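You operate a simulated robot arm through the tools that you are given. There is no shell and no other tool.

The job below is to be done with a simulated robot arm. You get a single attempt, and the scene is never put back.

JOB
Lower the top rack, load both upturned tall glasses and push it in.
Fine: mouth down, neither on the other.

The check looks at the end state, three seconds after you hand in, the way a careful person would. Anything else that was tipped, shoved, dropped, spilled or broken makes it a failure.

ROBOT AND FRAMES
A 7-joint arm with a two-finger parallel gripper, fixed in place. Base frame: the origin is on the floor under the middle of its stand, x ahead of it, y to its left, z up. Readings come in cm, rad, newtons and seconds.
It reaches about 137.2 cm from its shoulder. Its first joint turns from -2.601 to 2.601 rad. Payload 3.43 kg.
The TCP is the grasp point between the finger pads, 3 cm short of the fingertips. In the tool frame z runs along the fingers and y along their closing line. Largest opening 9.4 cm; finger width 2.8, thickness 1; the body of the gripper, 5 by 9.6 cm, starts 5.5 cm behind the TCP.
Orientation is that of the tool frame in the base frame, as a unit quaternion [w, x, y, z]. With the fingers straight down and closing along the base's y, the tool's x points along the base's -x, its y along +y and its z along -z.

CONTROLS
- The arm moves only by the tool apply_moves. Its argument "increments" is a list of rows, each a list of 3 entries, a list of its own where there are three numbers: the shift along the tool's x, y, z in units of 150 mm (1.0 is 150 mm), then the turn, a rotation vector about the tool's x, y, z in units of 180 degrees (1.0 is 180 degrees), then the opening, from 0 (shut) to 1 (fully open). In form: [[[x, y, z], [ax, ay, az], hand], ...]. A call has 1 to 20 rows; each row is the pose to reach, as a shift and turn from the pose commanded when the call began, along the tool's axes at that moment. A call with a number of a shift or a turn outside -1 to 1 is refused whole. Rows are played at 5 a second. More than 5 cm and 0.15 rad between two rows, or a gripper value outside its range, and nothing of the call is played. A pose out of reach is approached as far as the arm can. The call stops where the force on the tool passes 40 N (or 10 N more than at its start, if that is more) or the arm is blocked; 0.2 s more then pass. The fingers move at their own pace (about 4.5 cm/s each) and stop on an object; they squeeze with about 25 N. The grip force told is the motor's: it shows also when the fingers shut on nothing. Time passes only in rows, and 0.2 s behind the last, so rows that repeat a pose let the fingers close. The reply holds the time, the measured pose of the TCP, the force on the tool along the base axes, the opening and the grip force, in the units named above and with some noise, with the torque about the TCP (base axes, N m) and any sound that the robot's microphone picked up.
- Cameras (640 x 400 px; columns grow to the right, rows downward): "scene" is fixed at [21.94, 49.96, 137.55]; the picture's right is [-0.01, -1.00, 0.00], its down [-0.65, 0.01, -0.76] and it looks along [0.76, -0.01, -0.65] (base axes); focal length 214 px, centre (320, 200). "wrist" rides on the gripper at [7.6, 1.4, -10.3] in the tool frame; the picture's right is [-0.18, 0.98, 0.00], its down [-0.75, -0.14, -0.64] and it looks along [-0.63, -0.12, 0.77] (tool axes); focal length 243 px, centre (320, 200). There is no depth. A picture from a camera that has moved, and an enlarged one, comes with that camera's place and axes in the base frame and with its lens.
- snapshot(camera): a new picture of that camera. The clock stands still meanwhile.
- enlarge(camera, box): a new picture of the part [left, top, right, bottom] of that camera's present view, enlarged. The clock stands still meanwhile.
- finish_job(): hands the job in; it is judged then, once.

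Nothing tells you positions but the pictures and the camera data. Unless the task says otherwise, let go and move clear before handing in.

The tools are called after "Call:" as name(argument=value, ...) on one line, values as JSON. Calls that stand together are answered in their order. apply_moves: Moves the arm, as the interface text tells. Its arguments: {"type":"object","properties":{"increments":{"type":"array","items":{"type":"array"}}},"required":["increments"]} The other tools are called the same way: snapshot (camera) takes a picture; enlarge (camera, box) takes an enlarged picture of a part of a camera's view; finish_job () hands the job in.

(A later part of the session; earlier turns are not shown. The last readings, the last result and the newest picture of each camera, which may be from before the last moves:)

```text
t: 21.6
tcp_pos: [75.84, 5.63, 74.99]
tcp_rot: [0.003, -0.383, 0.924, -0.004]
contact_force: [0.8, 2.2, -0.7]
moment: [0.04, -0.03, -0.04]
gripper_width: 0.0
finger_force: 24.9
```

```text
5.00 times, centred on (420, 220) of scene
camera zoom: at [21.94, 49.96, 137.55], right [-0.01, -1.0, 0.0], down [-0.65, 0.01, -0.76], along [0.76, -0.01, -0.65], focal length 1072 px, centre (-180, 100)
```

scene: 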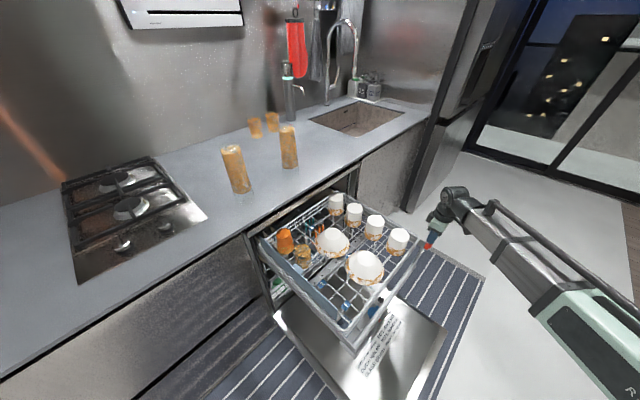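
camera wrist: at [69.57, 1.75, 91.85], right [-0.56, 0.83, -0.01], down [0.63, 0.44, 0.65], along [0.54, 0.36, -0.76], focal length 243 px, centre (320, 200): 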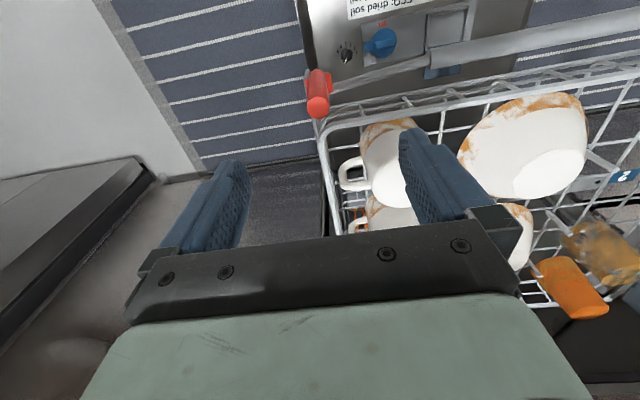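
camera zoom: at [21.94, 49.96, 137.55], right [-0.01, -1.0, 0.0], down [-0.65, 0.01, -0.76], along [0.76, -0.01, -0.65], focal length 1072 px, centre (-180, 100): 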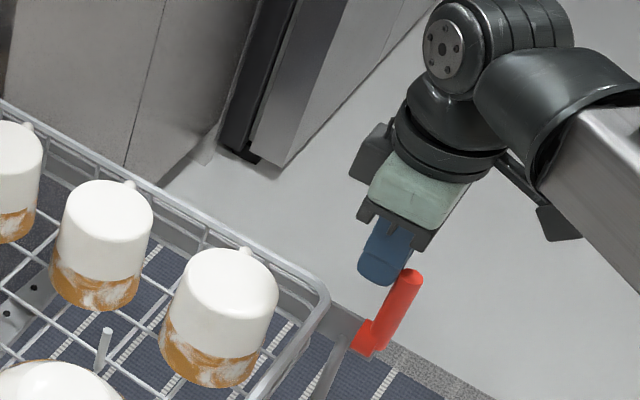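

The rack still slides freely at about 2 N. I'll keep drawing it out slowly toward its stop.

Call:
apply_moves(increments=[[[0.015, 0, 0], [0, 0, 0], 0], [[0.03, 0, 0], [0, 0, 0], 0], [[0.045, 0, 0], [0, 0, 0], 0], [[0.06, 0, 0], [0, 0, 0], 0], [[0.075, 0, 0], [0, 0, 0], 0], [[0.09, 0, 0], [0, 0, 0], 0], [[0.105, 0, 0], [0, 0, 0], 0], [[0.12, 0, 0], [0, 0, 0], 0], [[0.135, 0, 0], [0, 0, 0], 0], [[0.15, 0, 0], [0, 0, 0], 0], [[0.165, 0, 0], [0, 0, 0], 0], [[0.18, 0, 0], [0, 0, 0], 0], [[0.195, 0, 0], [0, 0, 0], 0], [[0.21, 0, 0], [0, 0, 0], 0]])

Call:
enlarge(camera="wrist", box=[200, 50, 440, 200])

Call:
snapshot(camera="scene")

```text
t: 24.6
tcp_pos: [73.61, 3.43, 74.95]
tcp_rot: [0.003, -0.383, 0.924, -0.006]
contact_force: [1.1, 1.4, -0.8]
moment: [-0.01, -0.03, -0.02]
gripper_width: 0.0
finger_force: 25.3
```

```text
2.67 times, centred on (320, 125) of wrist
camera zoom: at [67.08, -0.86, 85.36], right [-0.56, 0.83, -0.01], down [0.63, 0.44, 0.65], along [0.54, 0.36, -0.76], focal length 647 px, centre (320, 400)
```

zoom: 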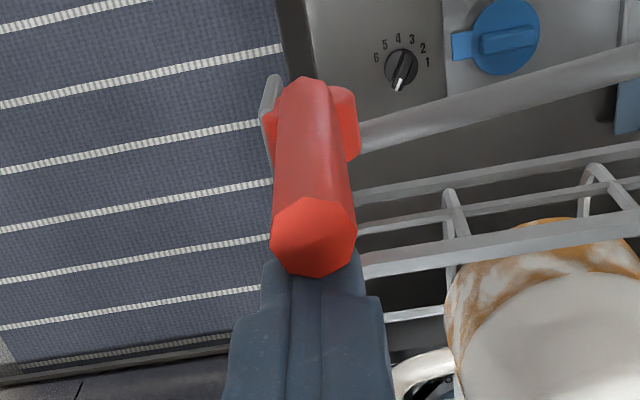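

```text
taken
```

scene: 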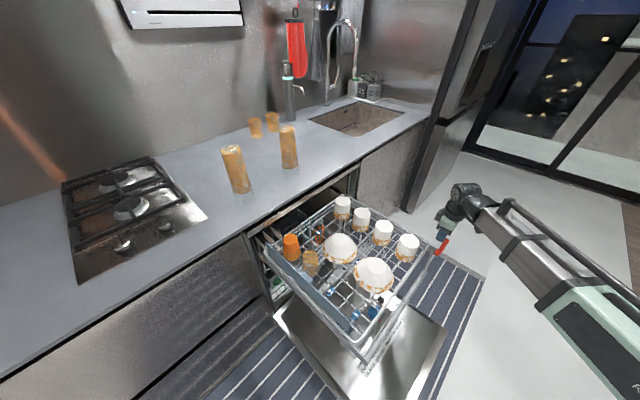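

Call:
apply_moves(increments=[[[0.015, 0, 0], [0, 0, 0], 0], [[0.03, 0, 0], [0, 0, 0], 0], [[0.045, 0, 0], [0, 0, 0], 0], [[0.06, 0, 0], [0, 0, 0], 0], [[0.075, 0, 0], [0, 0, 0], 0], [[0.09, 0, 0], [0, 0, 0], 0], [[0.105, 0, 0], [0, 0, 0], 0], [[0.12, 0, 0], [0, 0, 0], 0], [[0.135, 0, 0], [0, 0, 0], 0], [[0.15, 0, 0], [0, 0, 0], 0], [[0.165, 0, 0], [0, 0, 0], 0], [[0.18, 0, 0], [0, 0, 0], 0], [[0.195, 0, 0], [0, 0, 0], 0], [[0.21, 0, 0], [0, 0, 0], 0], [[0.225, 0, 0], [0, 0, 0], 0], [[0.24, 0, 0], [0, 0, 0], 0], [[0.255, 0, 0], [0, 0, 0], 0], [[0.27, 0, 0], [0, 0, 0], 0]])

Call:
enlarge(camera="wrist", box=[200, 50, 440, 200])

Call:
enlarge(camera="scene", box=[230, 180, 450, 380])

```text
t: 25.9
tcp_pos: [73.33, 2.99, 75.15]
tcp_rot: [0.008, -0.383, 0.924, -0.002]
contact_force: [3.7, 7.2, -0.8]
moment: [0.12, -0.05, -0.04]
gripper_width: 0.0
finger_force: 25.1
stopped in row 6: the force on the tool passed its limit at 44 N (the readings are from after the stop); the commanded pose is now the measured one
```

```text
2.67 times, centred on (320, 125) of wrist
camera zoom: at [66.67, -1.28, 85.39], right [-0.57, 0.82, -0.01], down [0.62, 0.43, 0.65], along [0.54, 0.37, -0.76], focal length 647 px, centre (320, 400)
```

zoom: 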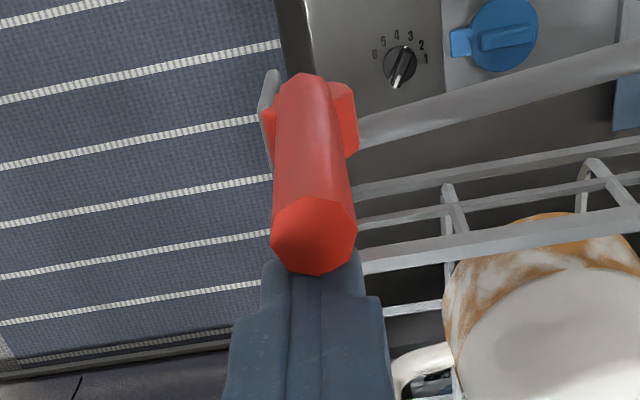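

```text
2.00 times, centred on (340, 280) of scene
camera zoom: at [21.94, 49.96, 137.55], right [-0.01, -1.0, 0.0], down [-0.65, 0.01, -0.76], along [0.76, -0.01, -0.65], focal length 429 px, centre (280, 40)
```

zoom: 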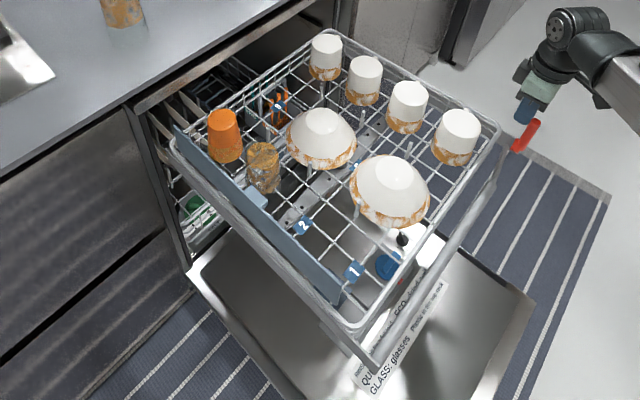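

The rack has reached its outer stop, and about 40 N toward the front did not turn the lever. I'll rise, swing around to the outer right side and look at the hinge from there.

Call:
apply_moves(increments=[[[0, 0, -0.2], [0, 0, 0], 0], [[0, 0, -0.4], [0, 0, 0], 0], [[0.01, -0.05, -0.4], [0, 0, -0.04], 0], [[0.03, -0.1, -0.4], [0, 0, -0.08], 0], [[0.045, -0.15, -0.4], [0, 0, -0.12], 0], [[0.06, -0.2, -0.4], [0, 0, -0.16], 0], [[0.075, -0.25, -0.4], [0, 0, -0.2], 0], [[0.09, -0.3, -0.4], [0, 0, -0.24], 0], [[0.1, -0.35, -0.4], [0, 0, -0.28], 0], [[0.11, -0.4, -0.4], [0, 0, -0.32], 0], [[0.12, -0.44, -0.4], [0, 0, -0.36], 0], [[0.13, -0.48, -0.4], [0, 0, -0.4], 0], [[0.15, -0.52, -0.35], [0, 0, -0.44], 0], [[0.15, -0.52, -0.33], [0, 0, -0.48], 0], [[0.15, -0.52, -0.323], [0, 0, -0.5], 0], [[0.15, -0.52, -0.323], [0, 0, -0.5], 0]])

Call:
snapshot(camera="wrist")

```text
t: 29.3
tcp_pos: [77.04, -4.05, 79.94]
tcp_rot: [-0.003, 0.924, -0.382, 0.007]
contact_force: [1.0, 0.6, -0.3]
moment: [-0.01, 0.01, 0.01]
gripper_width: 0.01
finger_force: 25.1
```

```text
taken
camera wrist: at [81.27, -10.48, 90.39], right [-0.82, -0.57, -0.01], down [-0.45, 0.63, 0.64], along [-0.35, 0.53, -0.77], focal length 243 px, centre (320, 200)
```

wrist: 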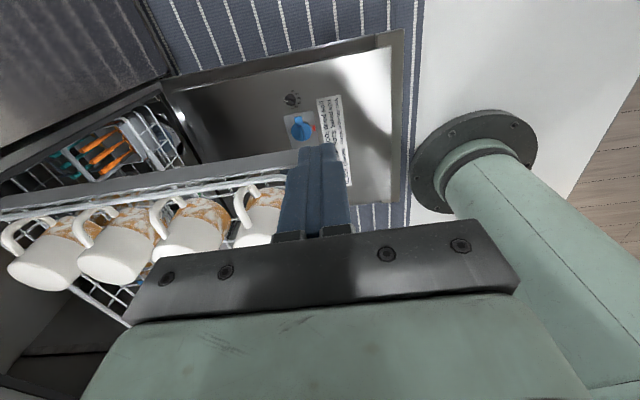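

Call:
apply_moves(increments=[[[0, 0.18, -0.09], [0, 0, 0], 0], [[0, 0.36, -0.18], [0, 0, 0], 0], [[0, 0.55, -0.27], [0, 0, 0], 0], [[0, 0.55, -0.27], [0, 0, 0], 0]])

Call:
snapshot(camera="wrist")

Call:
enlarge(camera="wrist", box=[140, 50, 340, 220])

```text
t: 30.3
tcp_pos: [71.1, -10.15, 84.0]
tcp_rot: [-0.003, 0.924, -0.383, 0.008]
contact_force: [-0.2, 0.3, 0.0]
moment: [0.0, 0.02, 0.01]
gripper_width: 0.0
finger_force: 24.8
```

```text
taken
camera wrist: at [75.23, -16.53, 94.42], right [-0.82, -0.57, -0.01], down [-0.44, 0.63, 0.64], along [-0.35, 0.53, -0.77], focal length 243 px, centre (320, 200)
```

wrist: 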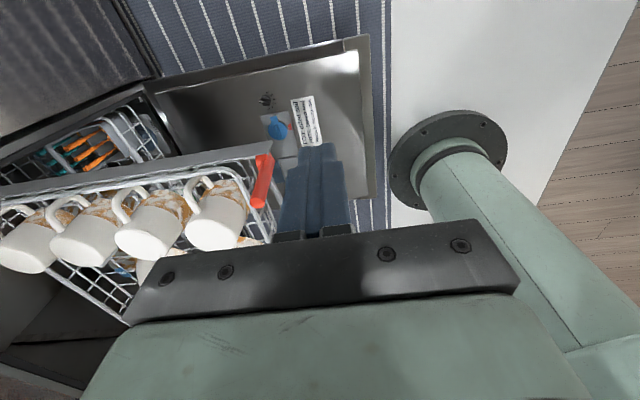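

```text
2.35 times, centred on (240, 135) of wrist
camera zoom: at [75.23, -16.53, 94.42], right [-0.82, -0.57, -0.01], down [-0.44, 0.63, 0.64], along [-0.35, 0.53, -0.77], focal length 571 px, centre (508, 353)
```

zoom: 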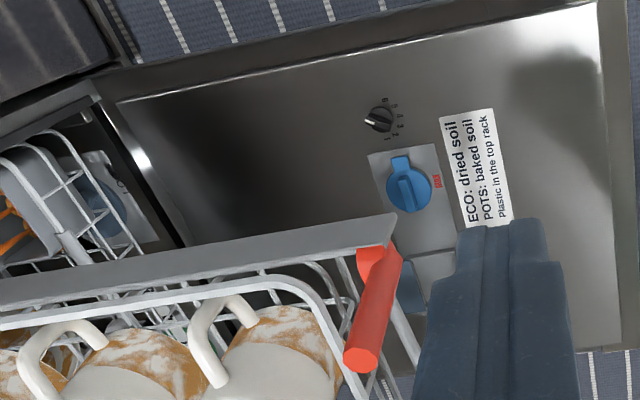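

From outside I can see the hub sits at the front end of the grey side plate, with the handle just inside the plate. I'll zoom in on the hub for markings or stops.

Call:
enlarge(camera="wrist", box=[230, 140, 310, 220])

Call:
enlarge(camera="wrist", box=[0, 80, 160, 200])

Call:
enlarge(camera="scene", box=[400, 220, 460, 270])

Call:
enlarge(camera="scene", box=[255, 200, 335, 280])

Call:
enlarge(camera="scene", box=[320, 290, 430, 390])

```text
5.00 times, centred on (270, 180) of wrist
camera zoom: at [75.23, -16.53, 94.42], right [-0.82, -0.57, -0.01], down [-0.44, 0.63, 0.64], along [-0.35, 0.53, -0.77], focal length 1213 px, centre (570, 300)
```

zoom: 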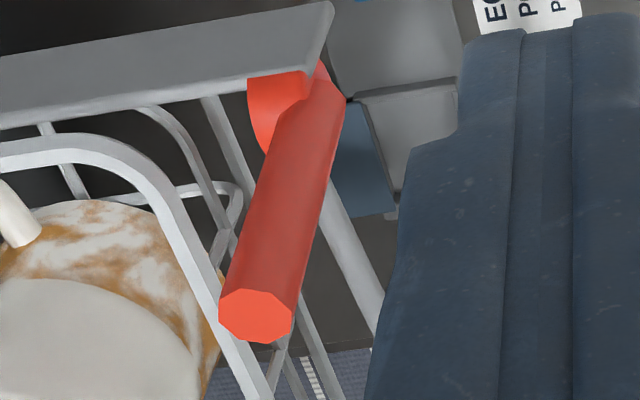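

```text
3.33 times, centred on (80, 140) of wrist
camera zoom: at [75.23, -16.53, 94.42], right [-0.82, -0.57, -0.01], down [-0.44, 0.63, 0.64], along [-0.35, 0.53, -0.77], focal length 809 px, centre (1120, 400)
```

zoom: 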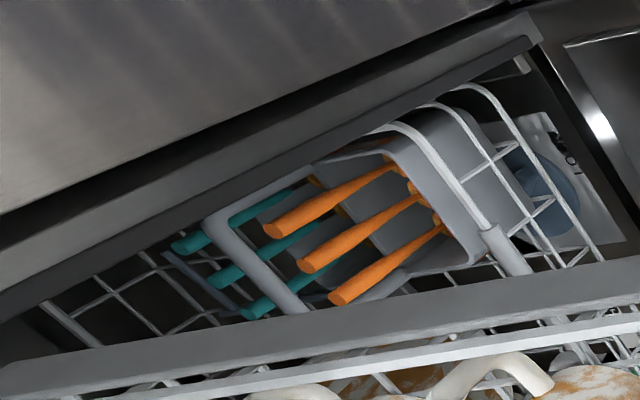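

```text
8.00 times, centred on (430, 245) of scene
camera zoom: at [21.94, 49.96, 137.55], right [-0.01, -1.0, 0.0], down [-0.65, 0.01, -0.76], along [0.76, -0.01, -0.65], focal length 1716 px, centre (-560, -160)
```

zoom: 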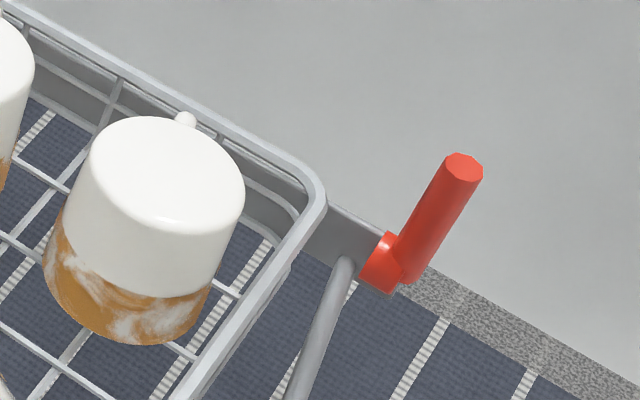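

```text
5.00 times, centred on (295, 240) of scene
camera zoom: at [21.94, 49.96, 137.55], right [-0.01, -1.0, 0.0], down [-0.65, 0.01, -0.76], along [0.76, -0.01, -0.65], focal length 1072 px, centre (445, 0)
```

zoom: 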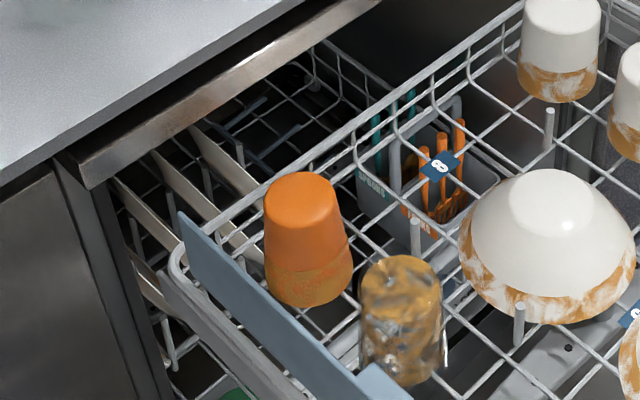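

```text
4.00 times, centred on (375, 340) of scene
camera zoom: at [21.94, 49.96, 137.55], right [-0.01, -1.0, 0.0], down [-0.65, 0.01, -0.76], along [0.76, -0.01, -0.65], focal length 858 px, centre (100, -360)
```

zoom: 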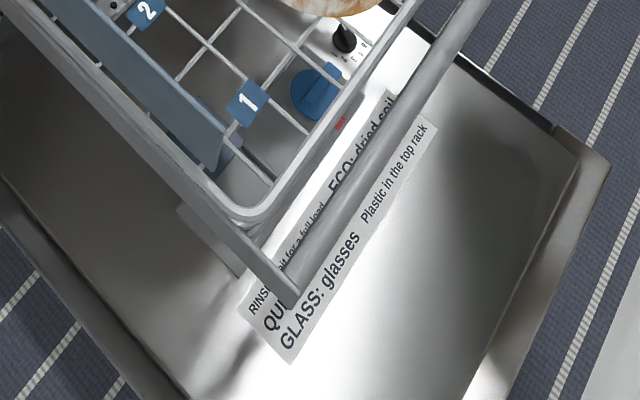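

The handle sits on a hub disc whose axis runs sideways, and the earlier pushes were very short because the arm is stiff. In this orientation the fingers close along the swing direction, so I'll straddle the handle with about 6 cm of opening and test with a steady push.

Call:
apply_moves(increments=[[[-0.135, -0.148, 0.06], [0, 0, 0], 0.6], [[-0.27, -0.296, 0.12], [0, 0, 0], 0.6], [[-0.4, -0.444, 0.2], [0, 0, 0], 0.6], [[-0.535, -0.592, 0.267], [0, 0, 0], 0.6], [[-0.535, -0.592, 0.267], [0, 0, 0], 0.6]])

Call:
snapshot(camera="wrist")

Call:
enlarge(camera="scene", box=[390, 200, 470, 270])

```text
t: 31.5
tcp_pos: [71.92, 2.02, 80.32]
tcp_rot: [-0.004, 0.924, -0.382, 0.007]
contact_force: [-1.0, -0.1, 1.1]
moment: [0.0, 0.02, -0.01]
gripper_width: 5.65
finger_force: 0.1
```

```text
taken
camera wrist: at [76.11, -4.37, 90.75], right [-0.82, -0.57, -0.01], down [-0.44, 0.63, 0.64], along [-0.35, 0.53, -0.77], focal length 243 px, centre (320, 200)
```

wrist: 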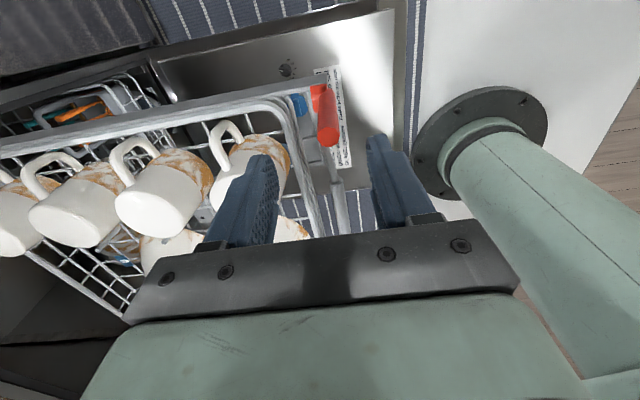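

```text
5.71 times, centred on (430, 235) of scene
camera zoom: at [21.94, 49.96, 137.55], right [-0.01, -1.0, 0.0], down [-0.65, 0.01, -0.76], along [0.76, -0.01, -0.65], focal length 1226 px, centre (-309, 0)
```

zoom: 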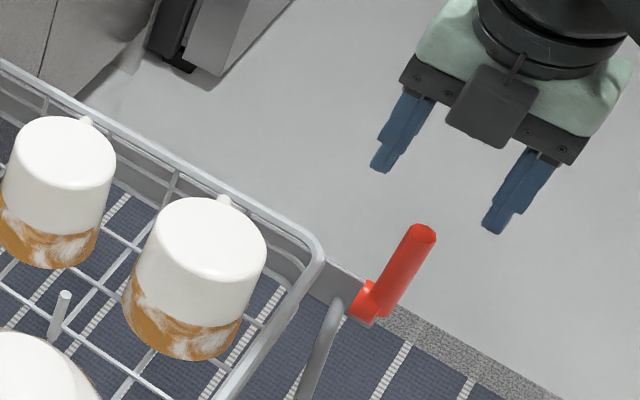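

Call:
enlarge(camera="wrist", box=[280, 70, 360, 150])

Call:
enlarge(camera="scene", box=[425, 230, 455, 260])

```text
5.00 times, centred on (320, 110) of wrist
camera zoom: at [76.11, -4.37, 90.75], right [-0.82, -0.57, -0.01], down [-0.44, 0.63, 0.64], along [-0.35, 0.53, -0.77], focal length 1213 px, centre (320, 650)
```

zoom: 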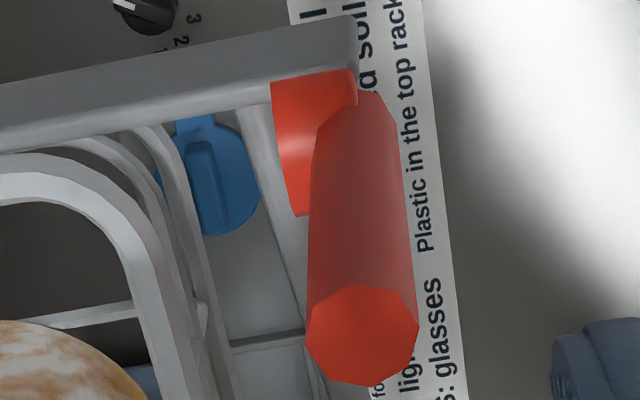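

```text
13.33 times, centred on (440, 245) of scene
camera zoom: at [21.94, 49.96, 137.55], right [-0.01, -1.0, 0.0], down [-0.65, 0.01, -0.76], along [0.76, -0.01, -0.65], focal length 2860 px, centre (-1280, -400)
```

zoom: 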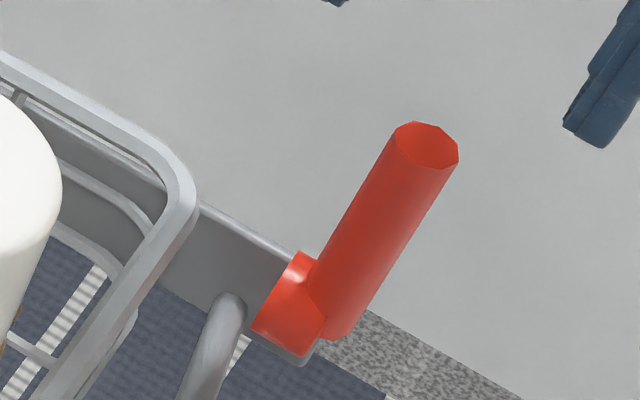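

Now it's clear: the hub's axis runs along the slide direction, so the lever swings sideways, not front-to-back. I'll close the fingers, come down on the outer side of the handle and push it gently inward.

Call:
apply_moves(increments=[[[0.05, 0.03, 0], [0, 0, 0], 0.2], [[0.1, 0.032, 0], [0, 0, 0], 0], [[0.147, 0.032, 0], [0, 0, 0], 0], [[0.147, 0.032, 0], [0, 0, 0], 0], [[0.147, 0.032, 0.1], [0, 0, 0], 0], [[0.147, 0.032, 0.2], [0, 0, 0], 0], [[0.147, 0.032, 0.3], [0, 0, 0], 0], [[0.147, 0.032, 0.388], [0, 0, 0], 0], [[0.147, 0.032, 0.388], [0, 0, 0], 0]])

Call:
enlarge(camera="scene", box=[390, 200, 470, 270])

Call:
enlarge(camera="wrist", box=[240, 50, 400, 250])

```text
t: 33.5
tcp_pos: [73.18, 0.17, 74.14]
tcp_rot: [-0.004, 0.924, -0.383, 0.008]
contact_force: [-0.5, -0.3, 0.6]
moment: [0.0, -0.02, -0.01]
gripper_width: 0.0
finger_force: 25.4
```

```text
5.71 times, centred on (430, 235) of scene
camera zoom: at [21.94, 49.96, 137.55], right [-0.01, -1.0, 0.0], down [-0.65, 0.01, -0.76], along [0.76, -0.01, -0.65], focal length 1226 px, centre (-309, 0)
```

zoom: 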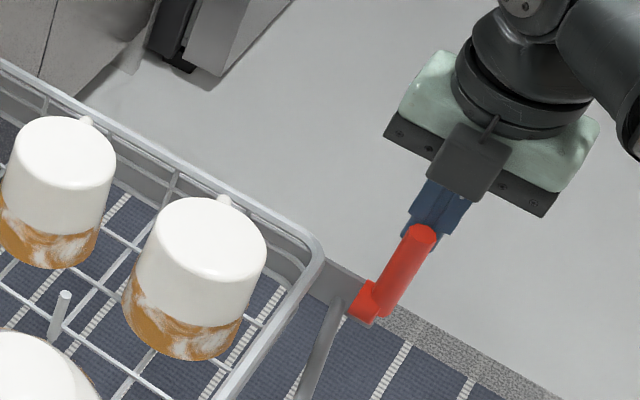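

```text
2.00 times, centred on (320, 150) of wrist
camera zoom: at [77.35, -6.24, 84.62], right [-0.82, -0.57, -0.01], down [-0.44, 0.63, 0.64], along [-0.35, 0.53, -0.77], focal length 485 px, centre (320, 300)
```

zoom: 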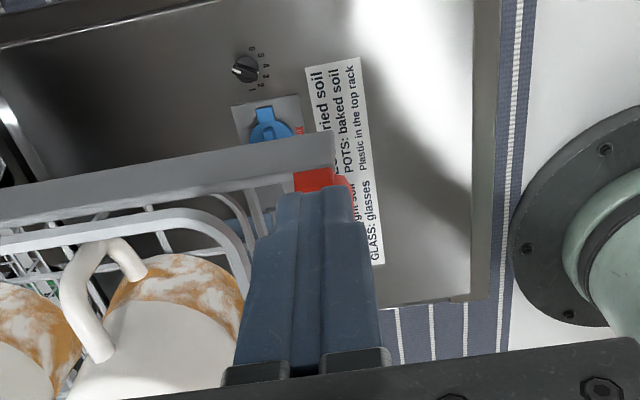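

Call:
apply_moves(increments=[[[-0.01, 0, 0], [0, 0, 0], 0], [[-0.02, 0, 0], [0, 0, 0], 0], [[-0.03, 0, 0], [0, 0, 0], 0], [[-0.04, 0, 0], [0, 0, 0], 0], [[-0.05, 0, 0], [0, 0, 0], 0], [[-0.06, 0, 0], [0, 0, 0], 0], [[-0.07, 0, 0], [0, 0, 0], 0], [[-0.08, 0, 0], [0, 0, 0], 0], [[-0.09, 0, 0], [0, 0, 0], 0], [[-0.1, 0, 0], [0, 0, 0], 0], [[-0.11, 0, 0], [0, 0, 0], 0], [[-0.12, 0, 0], [0, 0, 0], 0]])

Call:
enlarge(camera="scene", box=[390, 200, 470, 270])

```text
t: 36.1
tcp_pos: [71.83, 1.44, 74.14]
tcp_rot: [-0.004, 0.924, -0.382, 0.007]
contact_force: [2.0, -3.5, 0.4]
moment: [-0.1, -0.08, 0.01]
gripper_width: 0.0
finger_force: 25.3
```

```text
5.71 times, centred on (430, 235) of scene
camera zoom: at [21.94, 49.96, 137.55], right [-0.01, -1.0, 0.0], down [-0.65, 0.01, -0.76], along [0.76, -0.01, -0.65], focal length 1226 px, centre (-309, 0)
```

zoom: 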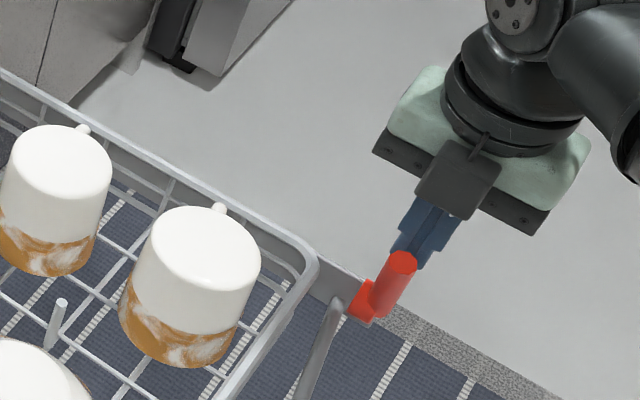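

The lever turns inward with only about 4 N, and the basket is visibly coming down. I'll follow its arc slowly.

Call:
apply_moves(increments=[[[-0.02, 0.005, 0.0027], [0, 0, 0], 0], [[-0.0467, 0.01, 0.0087], [0, 0, 0], 0], [[-0.0723, 0.015, 0.016], [0, 0, 0], 0], [[-0.0976, 0.02, 0.026], [0, 0, 0], 0], [[-0.122, 0.025, 0.038], [0, 0, 0], 0], [[-0.1452, 0.027, 0.0517], [0, 0, 0], 0], [[-0.1674, 0.027, 0.0672], [0, 0, 0], 0], [[-0.1883, 0.027, 0.0844], [0, 0, 0], 0]])

Call:
enlarge(camera="scene", box=[390, 200, 470, 270])

Call:
enlarge(camera="wrist", box=[200, 50, 440, 200])

```text
t: 37.9
tcp_pos: [69.37, 3.13, 72.73]
tcp_rot: [-0.004, 0.924, -0.382, 0.008]
contact_force: [1.8, -4.0, 2.6]
moment: [-0.08, -0.03, -0.01]
gripper_width: 0.01
finger_force: 25.2
```

```text
5.71 times, centred on (430, 235) of scene
camera zoom: at [21.94, 49.96, 137.55], right [-0.01, -1.0, 0.0], down [-0.65, 0.01, -0.76], along [0.76, -0.01, -0.65], focal length 1226 px, centre (-309, 0)
```

zoom: 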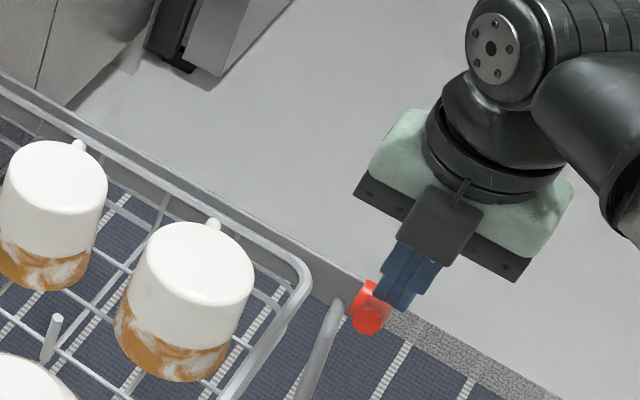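

```text
2.67 times, centred on (320, 125) of wrist
camera zoom: at [73.68, -3.24, 83.29], right [-0.82, -0.57, -0.01], down [-0.44, 0.63, 0.64], along [-0.35, 0.53, -0.77], focal length 647 px, centre (320, 400)
```

zoom: 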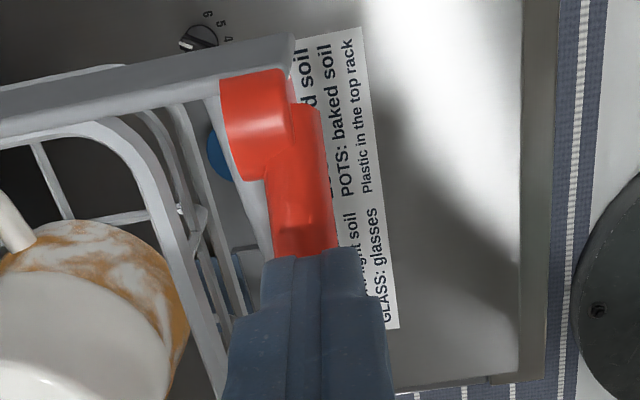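

Call:
apply_moves(increments=[[[-0.012, 0, 0.012], [0, 0, 0], 0], [[-0.024, 0, 0.0236], [0, 0, 0], 0], [[-0.035, 0, 0.0366], [0, 0, 0], 0], [[-0.0454, 0, 0.05], [0, 0, 0], 0], [[-0.0552, 0, 0.0637], [0, 0, 0], 0], [[-0.0642, 0, 0.078], [0, 0, 0], 0], [[-0.0725, 0, 0.0927], [0, 0, 0], 0], [[-0.0801, 0, 0.108], [0, 0, 0], 0], [[-0.0869, 0, 0.1233], [0, 0, 0], 0], [[-0.093, 0, 0.139], [0, 0, 0], 0], [[-0.0981, 0, 0.155], [0, 0, 0], 0], [[-0.1027, 0, 0.1716], [0, 0, 0], 0]])

Call:
enlarge(camera="scene", box=[390, 200, 470, 270])

Call:
enlarge(camera="wrist", box=[200, 50, 440, 200])

Call:
snapshot(camera="scene")

```text
t: 40.5
tcp_pos: [68.52, 4.3, 70.18]
tcp_rot: [-0.004, 0.924, -0.382, 0.007]
contact_force: [-0.3, 0.9, 4.4]
moment: [0.08, 0.03, 0.0]
gripper_width: 0.0
finger_force: 25.2
```

```text
5.71 times, centred on (430, 235) of scene
camera zoom: at [21.94, 49.96, 137.55], right [-0.01, -1.0, 0.0], down [-0.65, 0.01, -0.76], along [0.76, -0.01, -0.65], focal length 1226 px, centre (-309, 0)
```

zoom: 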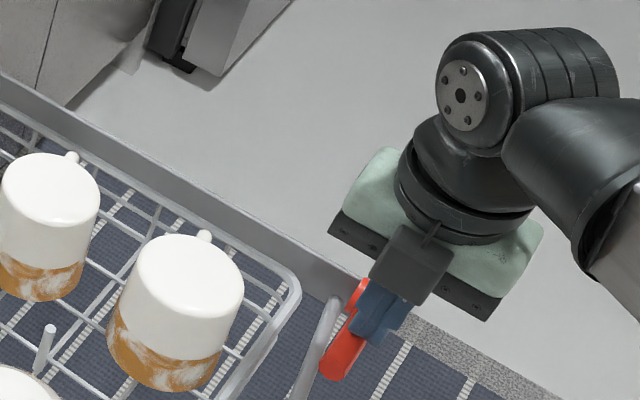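

```text
2.67 times, centred on (320, 125) of wrist
camera zoom: at [72.76, -2.14, 80.76], right [-0.82, -0.57, -0.02], down [-0.44, 0.63, 0.64], along [-0.35, 0.53, -0.77], focal length 647 px, centre (320, 400)
```

zoom: 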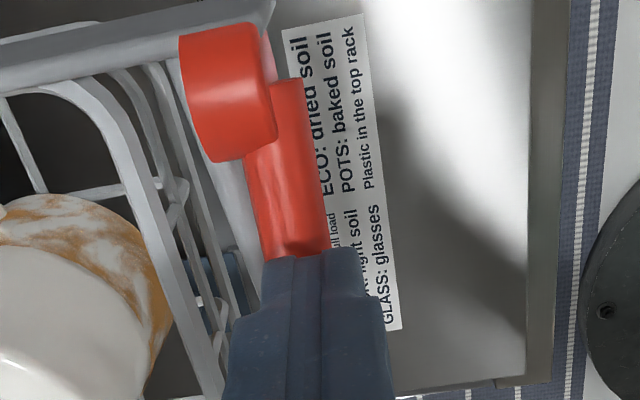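

```text
taken
```

scene: 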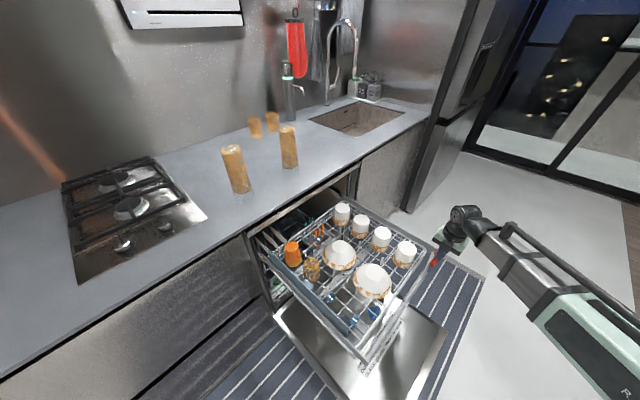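

The lever is almost horizontal and the basket is clearly lower. I'll press straight down in small steps until I feel its end stop.

Call:
apply_moves(increments=[[[0, 0, 0.008], [0, 0, 0], 0], [[0, 0, 0.016], [0, 0, 0], 0], [[0, 0, 0.024], [0, 0, 0], 0], [[0, 0, 0.032], [0, 0, 0], 0], [[0, 0, 0.04], [0, 0, 0], 0], [[0, 0, 0.048], [0, 0, 0], 0], [[0, 0, 0.056], [0, 0, 0], 0], [[0, 0, 0.064], [0, 0, 0], 0]])

Call:
enlarge(camera="scene", box=[390, 200, 470, 270])

Call:
enlarge(camera="wrist", box=[200, 50, 440, 200])

```text
t: 42.3
tcp_pos: [68.49, 4.23, 69.22]
tcp_rot: [-0.004, 0.924, -0.381, 0.008]
contact_force: [-5.4, 3.6, 7.5]
moment: [0.19, 0.16, 0.06]
gripper_width: 0.0
finger_force: 24.9
```

```text
5.71 times, centred on (430, 235) of scene
camera zoom: at [21.94, 49.96, 137.55], right [-0.01, -1.0, 0.0], down [-0.65, 0.01, -0.76], along [0.76, -0.01, -0.65], focal length 1226 px, centre (-309, 0)
```

zoom: 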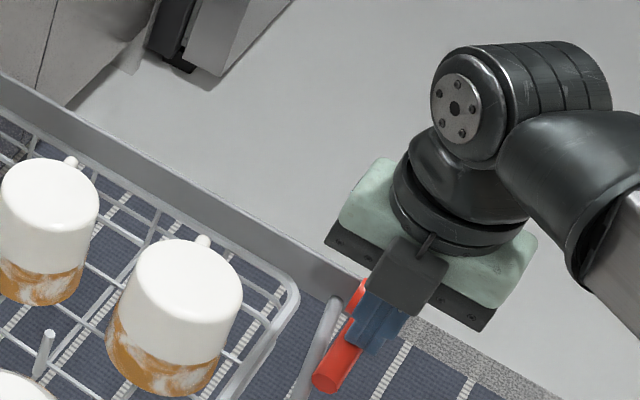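

```text
2.67 times, centred on (320, 125) of wrist
camera zoom: at [72.7, -2.21, 79.79], right [-0.82, -0.57, -0.01], down [-0.44, 0.63, 0.64], along [-0.35, 0.53, -0.77], focal length 647 px, centre (320, 400)
```

zoom: 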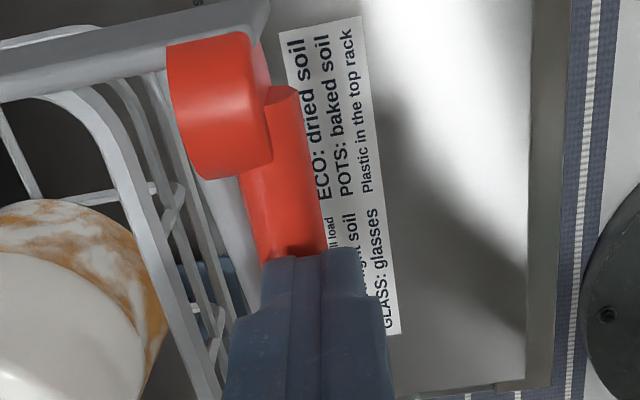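

Call:
apply_moves(increments=[[[-0.01, 0, 0.01], [0, 0, 0], 0], [[-0.015, 0, 0.02], [0, 0, 0], 0], [[-0.02, 0, 0.03], [0, 0, 0], 0], [[-0.02, 0, 0.04], [0, 0, 0], 0], [[-0.02, 0, 0.05], [0, 0, 0], 0], [[-0.02, 0, 0.06], [0, 0, 0], 0], [[-0.02, 0, 0.07], [0, 0, 0], 0], [[-0.02, 0, 0.08], [0, 0, 0], 0]])

Call:
enlarge(camera="scene", box=[390, 200, 470, 270])

Call:
enlarge(camera="wrist", box=[200, 50, 440, 200])

```text
t: 42.9
tcp_pos: [68.41, 4.2, 69.22]
tcp_rot: [-0.005, 0.924, -0.383, 0.012]
contact_force: [-1.2, -1.1, 18.3]
moment: [0.14, 0.06, 0.05]
gripper_width: 0.01
finger_force: 24.4
stopped in row 3: the force on the tool passed its limit at 45 N (the readings are from after the stop); the commanded pose is now the measured one
```

```text
5.71 times, centred on (430, 235) of scene
camera zoom: at [21.94, 49.96, 137.55], right [-0.01, -1.0, 0.0], down [-0.65, 0.01, -0.76], along [0.76, -0.01, -0.65], focal length 1226 px, centre (-309, 0)
```

zoom: 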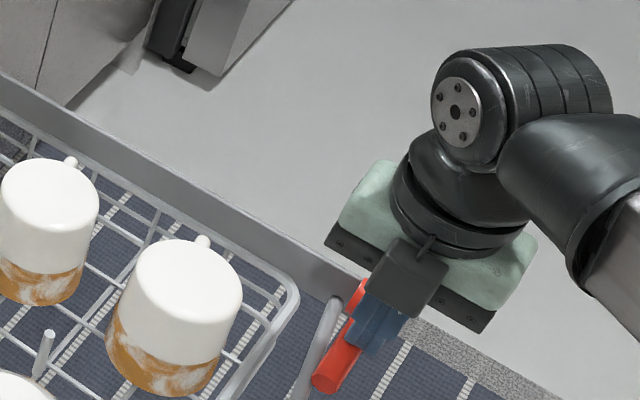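

```text
2.67 times, centred on (320, 125) of wrist
camera zoom: at [72.59, -2.18, 79.79], right [-0.82, -0.57, -0.02], down [-0.45, 0.63, 0.63], along [-0.34, 0.53, -0.78], focal length 647 px, centre (320, 400)
```

zoom: 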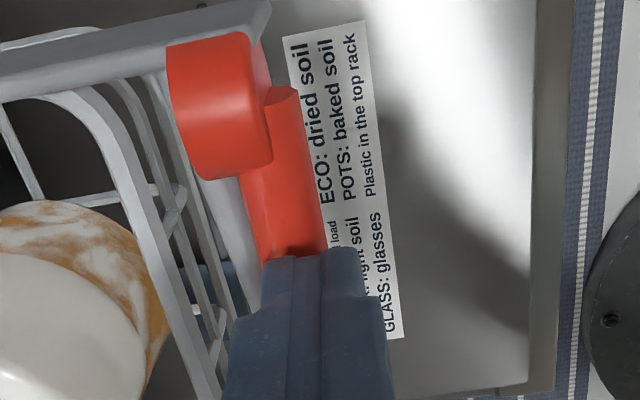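

The lever hit its end stop at 45 N, so the basket is fully lowered. I'll lift off and check that the lever stays down.

Call:
apply_moves(increments=[[[0, 0, -0.1], [0, 0, 0], 0], [[0, 0.05, -0.3], [0, 0, 0], 0], [[0, 0.1, -0.6], [0, 0, 0], 0], [[0, 0.1, -0.8], [0, 0, 0], 0], [[0, 0.1, -1], [0, 0, 0], 0]])

Call:
apply_moves(increments=[[[0, 0, -0.25], [0, 0, 0.04], 0.3], [[0, 0, -0.5], [0, 0, 0.08], 0.6], [[0, 0, -0.75], [0, 0, 0.12], 1], [[0, 0, -1], [0, 0, 0.16], 1], [[0, 0, -1], [0, 0, 0.2], 1], [[0, 0, -1], [0, 0, 0.24], 1], [[0, 0, -1], [0, 0, 0.28], 1], [[0, 0, -1], [0, 0, 0.32], 1], [[0, 0, -1], [0, 0, 0.36], 1], [[0, 0, -1], [0, 0, 0.4], 1], [[0, 0, -1], [0, 0, 0.44], 1], [[0, 0, -1], [0, 0, 0.48], 1], [[0, 0, -1], [0, 0, 0.5], 1]])

Call:
snapshot(camera="scene")

Call:
snapshot(camera="wrist")

```text
t: 44.1
tcp_pos: [66.97, 3.12, 84.32]
tcp_rot: [-0.004, 0.924, -0.382, 0.011]
contact_force: [-0.1, -0.8, -0.7]
moment: [-0.03, 0.0, 0.03]
gripper_width: 0.01
finger_force: 24.4
```

```text
t: 46.9
tcp_pos: [66.76, 3.12, 99.25]
tcp_rot: [0.012, -0.383, 0.923, -0.005]
contact_force: [0.3, -0.5, -0.1]
moment: [0.03, -0.01, 0.0]
gripper_width: 9.38
finger_force: 0.1
```

```text
taken
```

scene: 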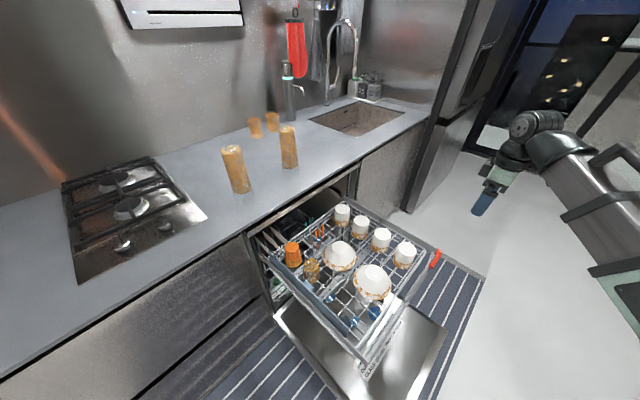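

```text
taken
camera wrist: at [60.16, -1.18, 109.37], right [-0.56, 0.83, -0.01], down [0.62, 0.43, 0.66], along [0.55, 0.36, -0.75], focal length 243 px, centre (320, 200)
```

wrist: 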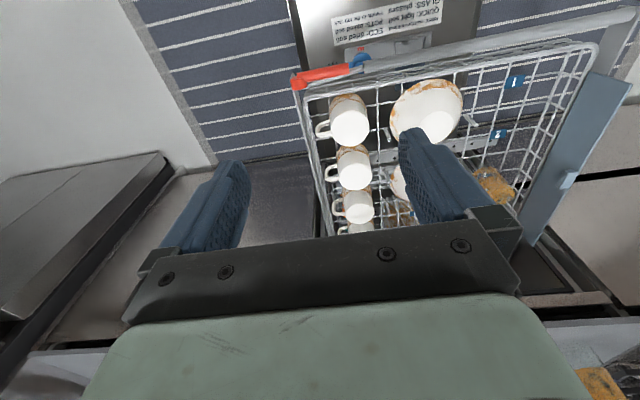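

The lever lies flat along the front and the basket stays lowered. Next I'll look at the free spots in the rack.

Call:
enlarge(camera="scene", box=[255, 195, 445, 375])

Call:
enlarge(camera="scene", box=[290, 250, 400, 340])

Call:
enlarge(camera="wrist", box=[420, 30, 640, 230])

```text
2.22 times, centred on (350, 285) of scene
camera zoom: at [21.94, 49.96, 137.55], right [-0.01, -1.0, 0.0], down [-0.65, 0.01, -0.76], along [0.76, -0.01, -0.65], focal length 477 px, centre (253, 11)
```

zoom: 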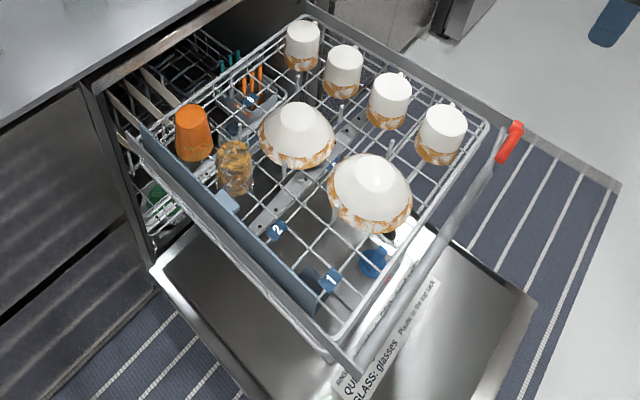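

```text
4.44 times, centred on (345, 295) of scene
camera zoom: at [21.94, 49.96, 137.55], right [-0.01, -1.0, 0.0], down [-0.65, 0.01, -0.76], along [0.76, -0.01, -0.65], focal length 953 px, centre (209, -222)
```

zoom: 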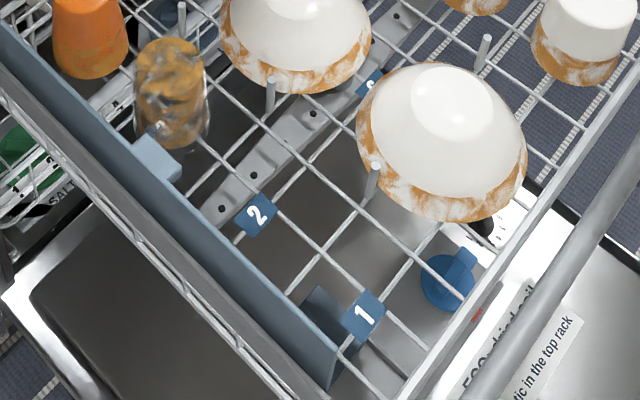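

```text
2.00 times, centred on (530, 130) of wrist
camera zoom: at [60.16, -1.18, 109.37], right [-0.56, 0.83, -0.01], down [0.62, 0.43, 0.66], along [0.55, 0.36, -0.75], focal length 485 px, centre (-100, 340)
```

zoom: 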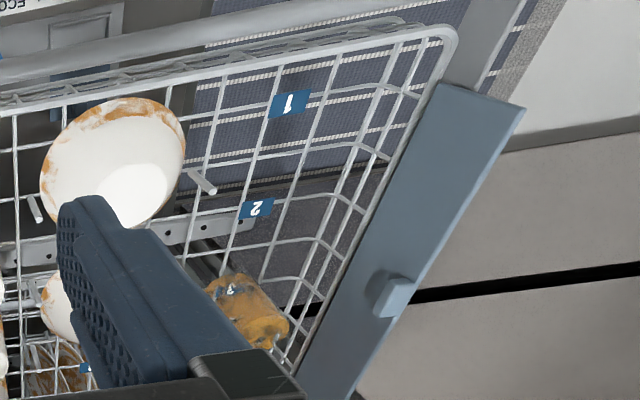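

The front-left part of the rack, around labels 1 and 2, is free. Now I'll go up and across to look at the tall glasses on the counter.

Call:
apply_moves(increments=[[[-0.05, 0.05, -0.2], [-0.003, 0.003, 0], 1], [[-0.25, 0.25, -0.4], [-0.0059, 0.0059, 0], 1], [[-0.45, 0.4, -0.5], [-0.0059, 0.0059, 0], 1], [[-0.65, 0.55, -0.6], [-0.0059, 0.0059, 0], 1], [[-0.8, 0.7, -0.7], [-0.0059, 0.0059, 0], 1], [[-0.95, 0.85, -0.8], [-0.0059, 0.0059, 0], 1]])

Call:
apply_moves(increments=[[[-0.2, 0.2, -0.05], [0, 0, 0], 1], [[-0.4, 0.4, -0.1], [0, 0, 0], 1], [[-0.6, 0.6, -0.15], [0, 0, 0], 1], [[-0.8, 0.75, -0.2], [0, 0, 0], 1], [[-1, 0.9, -0.25], [0, 0, 0], 1]])

Call:
snapshot(camera="wrist")

Call:
snapshot(camera="scene")

```text
refused: row 2 steps farther than a row can; nothing moved
```

```text
t: 48.1
tcp_pos: [67.46, 23.61, 102.85]
tcp_rot: [0.01, -0.382, 0.924, -0.005]
contact_force: [0.8, -0.6, -0.5]
moment: [-0.02, -0.05, -0.01]
gripper_width: 9.42
finger_force: 0.1
```

```text
taken
camera wrist: at [60.85, 19.23, 113.16], right [-0.57, 0.82, -0.01], down [0.62, 0.43, 0.66], along [0.55, 0.36, -0.75], focal length 243 px, centre (320, 200)
```

wrist: 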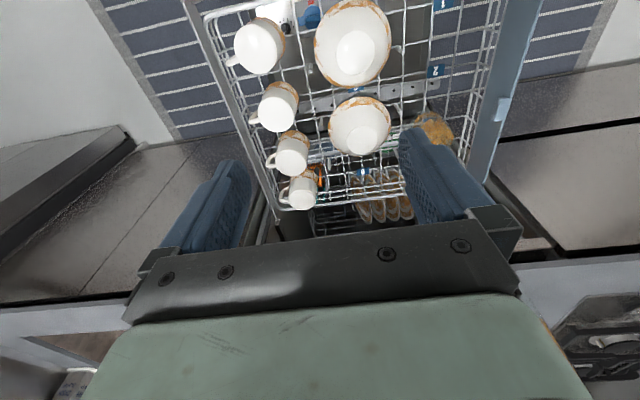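

```text
taken
```

scene: 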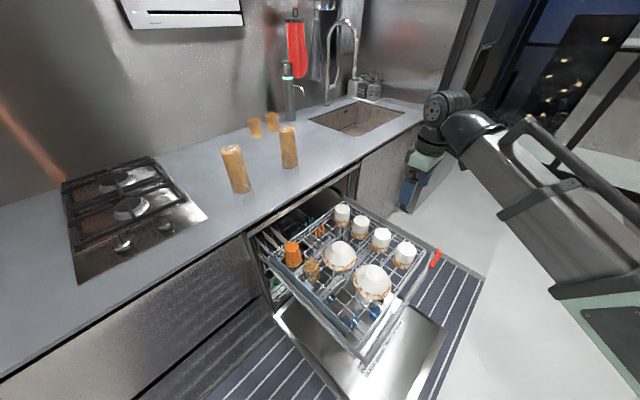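

Call:
apply_moves(increments=[[[-0.2, 0.15, -0.12], [-0.0015, 0.0015, 0], 1], [[-0.4, 0.3, -0.24], [-0.003, 0.003, 0], 1], [[-0.6, 0.45, -0.36], [-0.005, 0.005, 0], 1], [[-0.8, 0.6, -0.48], [-0.0055, 0.0055, 0], 1], [[-1, 0.75, -0.6], [-0.0055, 0.0055, 0], 1]])

Call:
apply_moves(increments=[[[-0.2, 0.15, -0.08], [0, 0, 0], 1], [[-0.4, 0.3, -0.16], [0, 0, 0], 1], [[-0.6, 0.45, -0.24], [0, 0, 0], 1], [[-0.8, 0.6, -0.32], [0, 0, 0], 1], [[-0.8, 0.6, -0.32], [0, 0, 0], 1]])

Call:
snapshot(camera="wrist")

Call:
snapshot(camera="scene")

```text
t: 49.3
tcp_pos: [70.21, 41.75, 111.95]
tcp_rot: [-0.001, -0.382, 0.924, -0.001]
contact_force: [0.2, -0.3, 0.0]
moment: [-0.02, 0.02, 0.0]
gripper_width: 9.41
finger_force: 0.1
```

```text
t: 50.5
tcp_pos: [72.4, 56.96, 117.09]
tcp_rot: [-0.001, -0.382, 0.924, 0.0]
contact_force: [-1.3, -0.1, 0.4]
moment: [-0.02, -0.02, 0.0]
gripper_width: 9.39
finger_force: 0.1
```

```text
taken
camera wrist: at [66.01, 52.56, 127.46], right [-0.57, 0.82, 0.0], down [0.63, 0.43, 0.64], along [0.53, 0.36, -0.77], focal length 243 px, centre (320, 200)
```

wrist: 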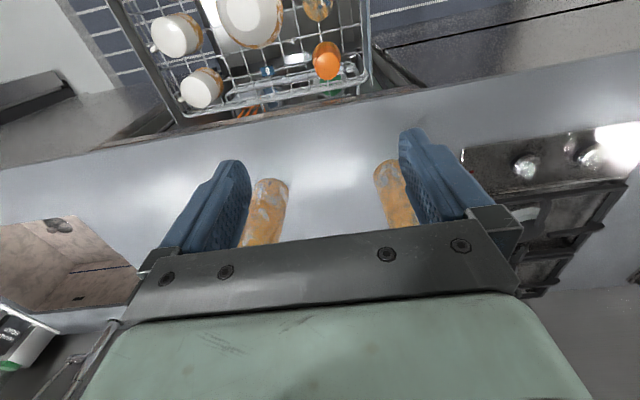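

```text
taken
```

scene: 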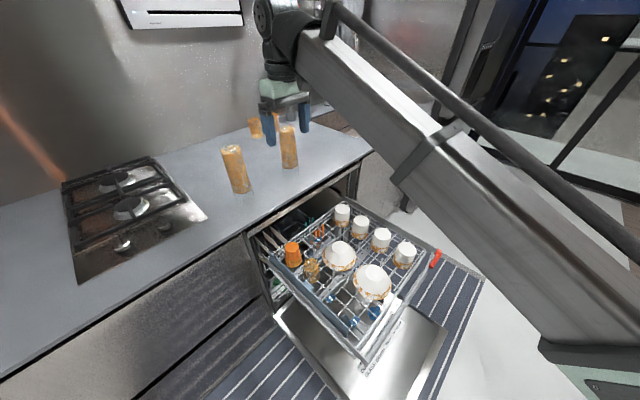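

Call:
enlarge(camera="wrist", box=[230, 110, 430, 250])

Call:
enlarge(camera="scene", box=[210, 110, 310, 210])

```text
2.86 times, centred on (330, 180) of wrist
camera zoom: at [66.01, 52.56, 127.46], right [-0.57, 0.82, 0.0], down [0.63, 0.43, 0.64], along [0.53, 0.36, -0.77], focal length 693 px, centre (291, 257)
```

zoom: 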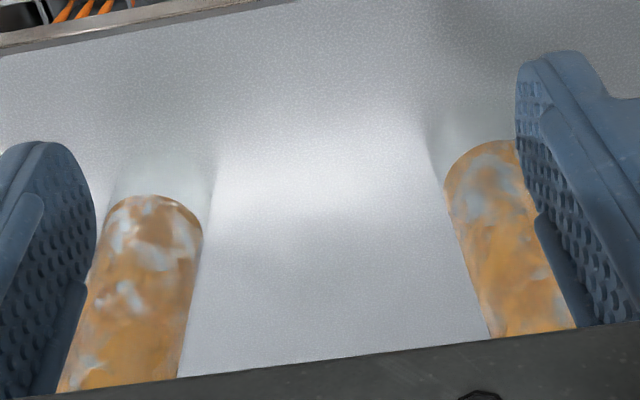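

```text
4.00 times, centred on (260, 160) of scene
camera zoom: at [21.94, 49.96, 137.55], right [-0.01, -1.0, 0.0], down [-0.65, 0.01, -0.76], along [0.76, -0.01, -0.65], focal length 858 px, centre (560, 360)
```

zoom: 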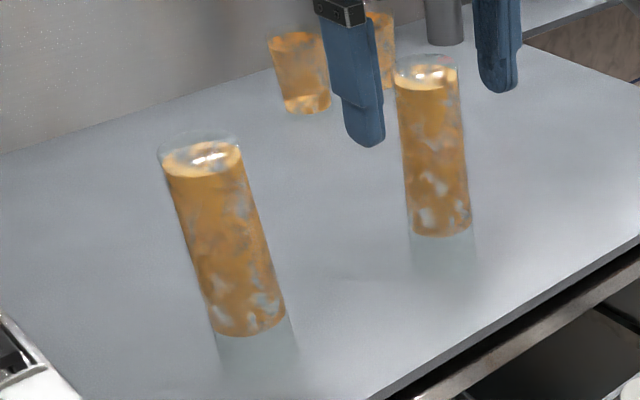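

From two views I put glass 1 near (77.8, 74.8) and glass 2 near (93.0, 60.5). Both stand on the counter at z≈90 with tops at z≈110. The free bays 1 and 2 are near (50, 38) and (58, 46) with the floor at z≈58. Before picking, I'll check that I can reach those bays with the tool vertical.

Call:
apply_moves(increments=[[[0.2, 0, 0.2], [0, 0, 0], 1], [[0.4, 0.02, 0.4], [0, 0, 0], 1], [[0.6, 0.04, 0.6], [0, 0, 0], 1], [[0.8, 0.06, 0.8], [0, 0, 0], 1], [[1, 0.1, 1], [0, 0, 0], 1]])

Call:
apply_moves(increments=[[[0.2, 0, 0.2], [0, 0, 0], 1], [[0.4, 0.0, 0.4], [0, 0, 0], 1], [[0.6, 0.0, 0.6], [0, 0, 0], 1], [[0.8, 0.0, 0.8], [0, 0, 0], 1], [[0.95, 0.0, 1], [0, 0, 0], 1], [[0.95, 0.0, 1], [0, 0, 0], 1]])

Call:
snapshot(camera="wrist")

Call:
snapshot(camera="scene")

```text
t: 51.7
tcp_pos: [60.7, 46.83, 101.71]
tcp_rot: [-0.002, -0.383, 0.924, 0.0]
contact_force: [0.2, 0.5, 0.6]
moment: [-0.01, 0.01, -0.01]
gripper_width: 9.38
finger_force: 0.1
```

```text
t: 53.1
tcp_pos: [50.39, 36.99, 86.74]
tcp_rot: [-0.001, -0.383, 0.924, 0.0]
contact_force: [-0.1, 0.3, 0.6]
moment: [0.01, 0.01, 0.0]
gripper_width: 9.39
finger_force: 0.1
```

```text
taken
camera wrist: at [44.06, 32.5, 97.22], right [-0.57, 0.82, 0.0], down [0.63, 0.43, 0.64], along [0.53, 0.36, -0.77], focal length 243 px, centre (320, 200)
```

wrist: 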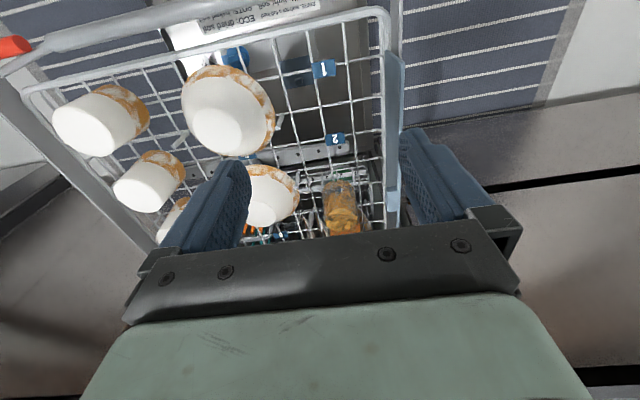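

```text
taken
```

scene: 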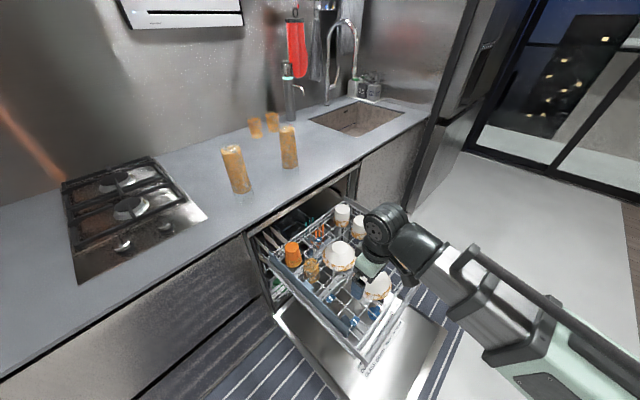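

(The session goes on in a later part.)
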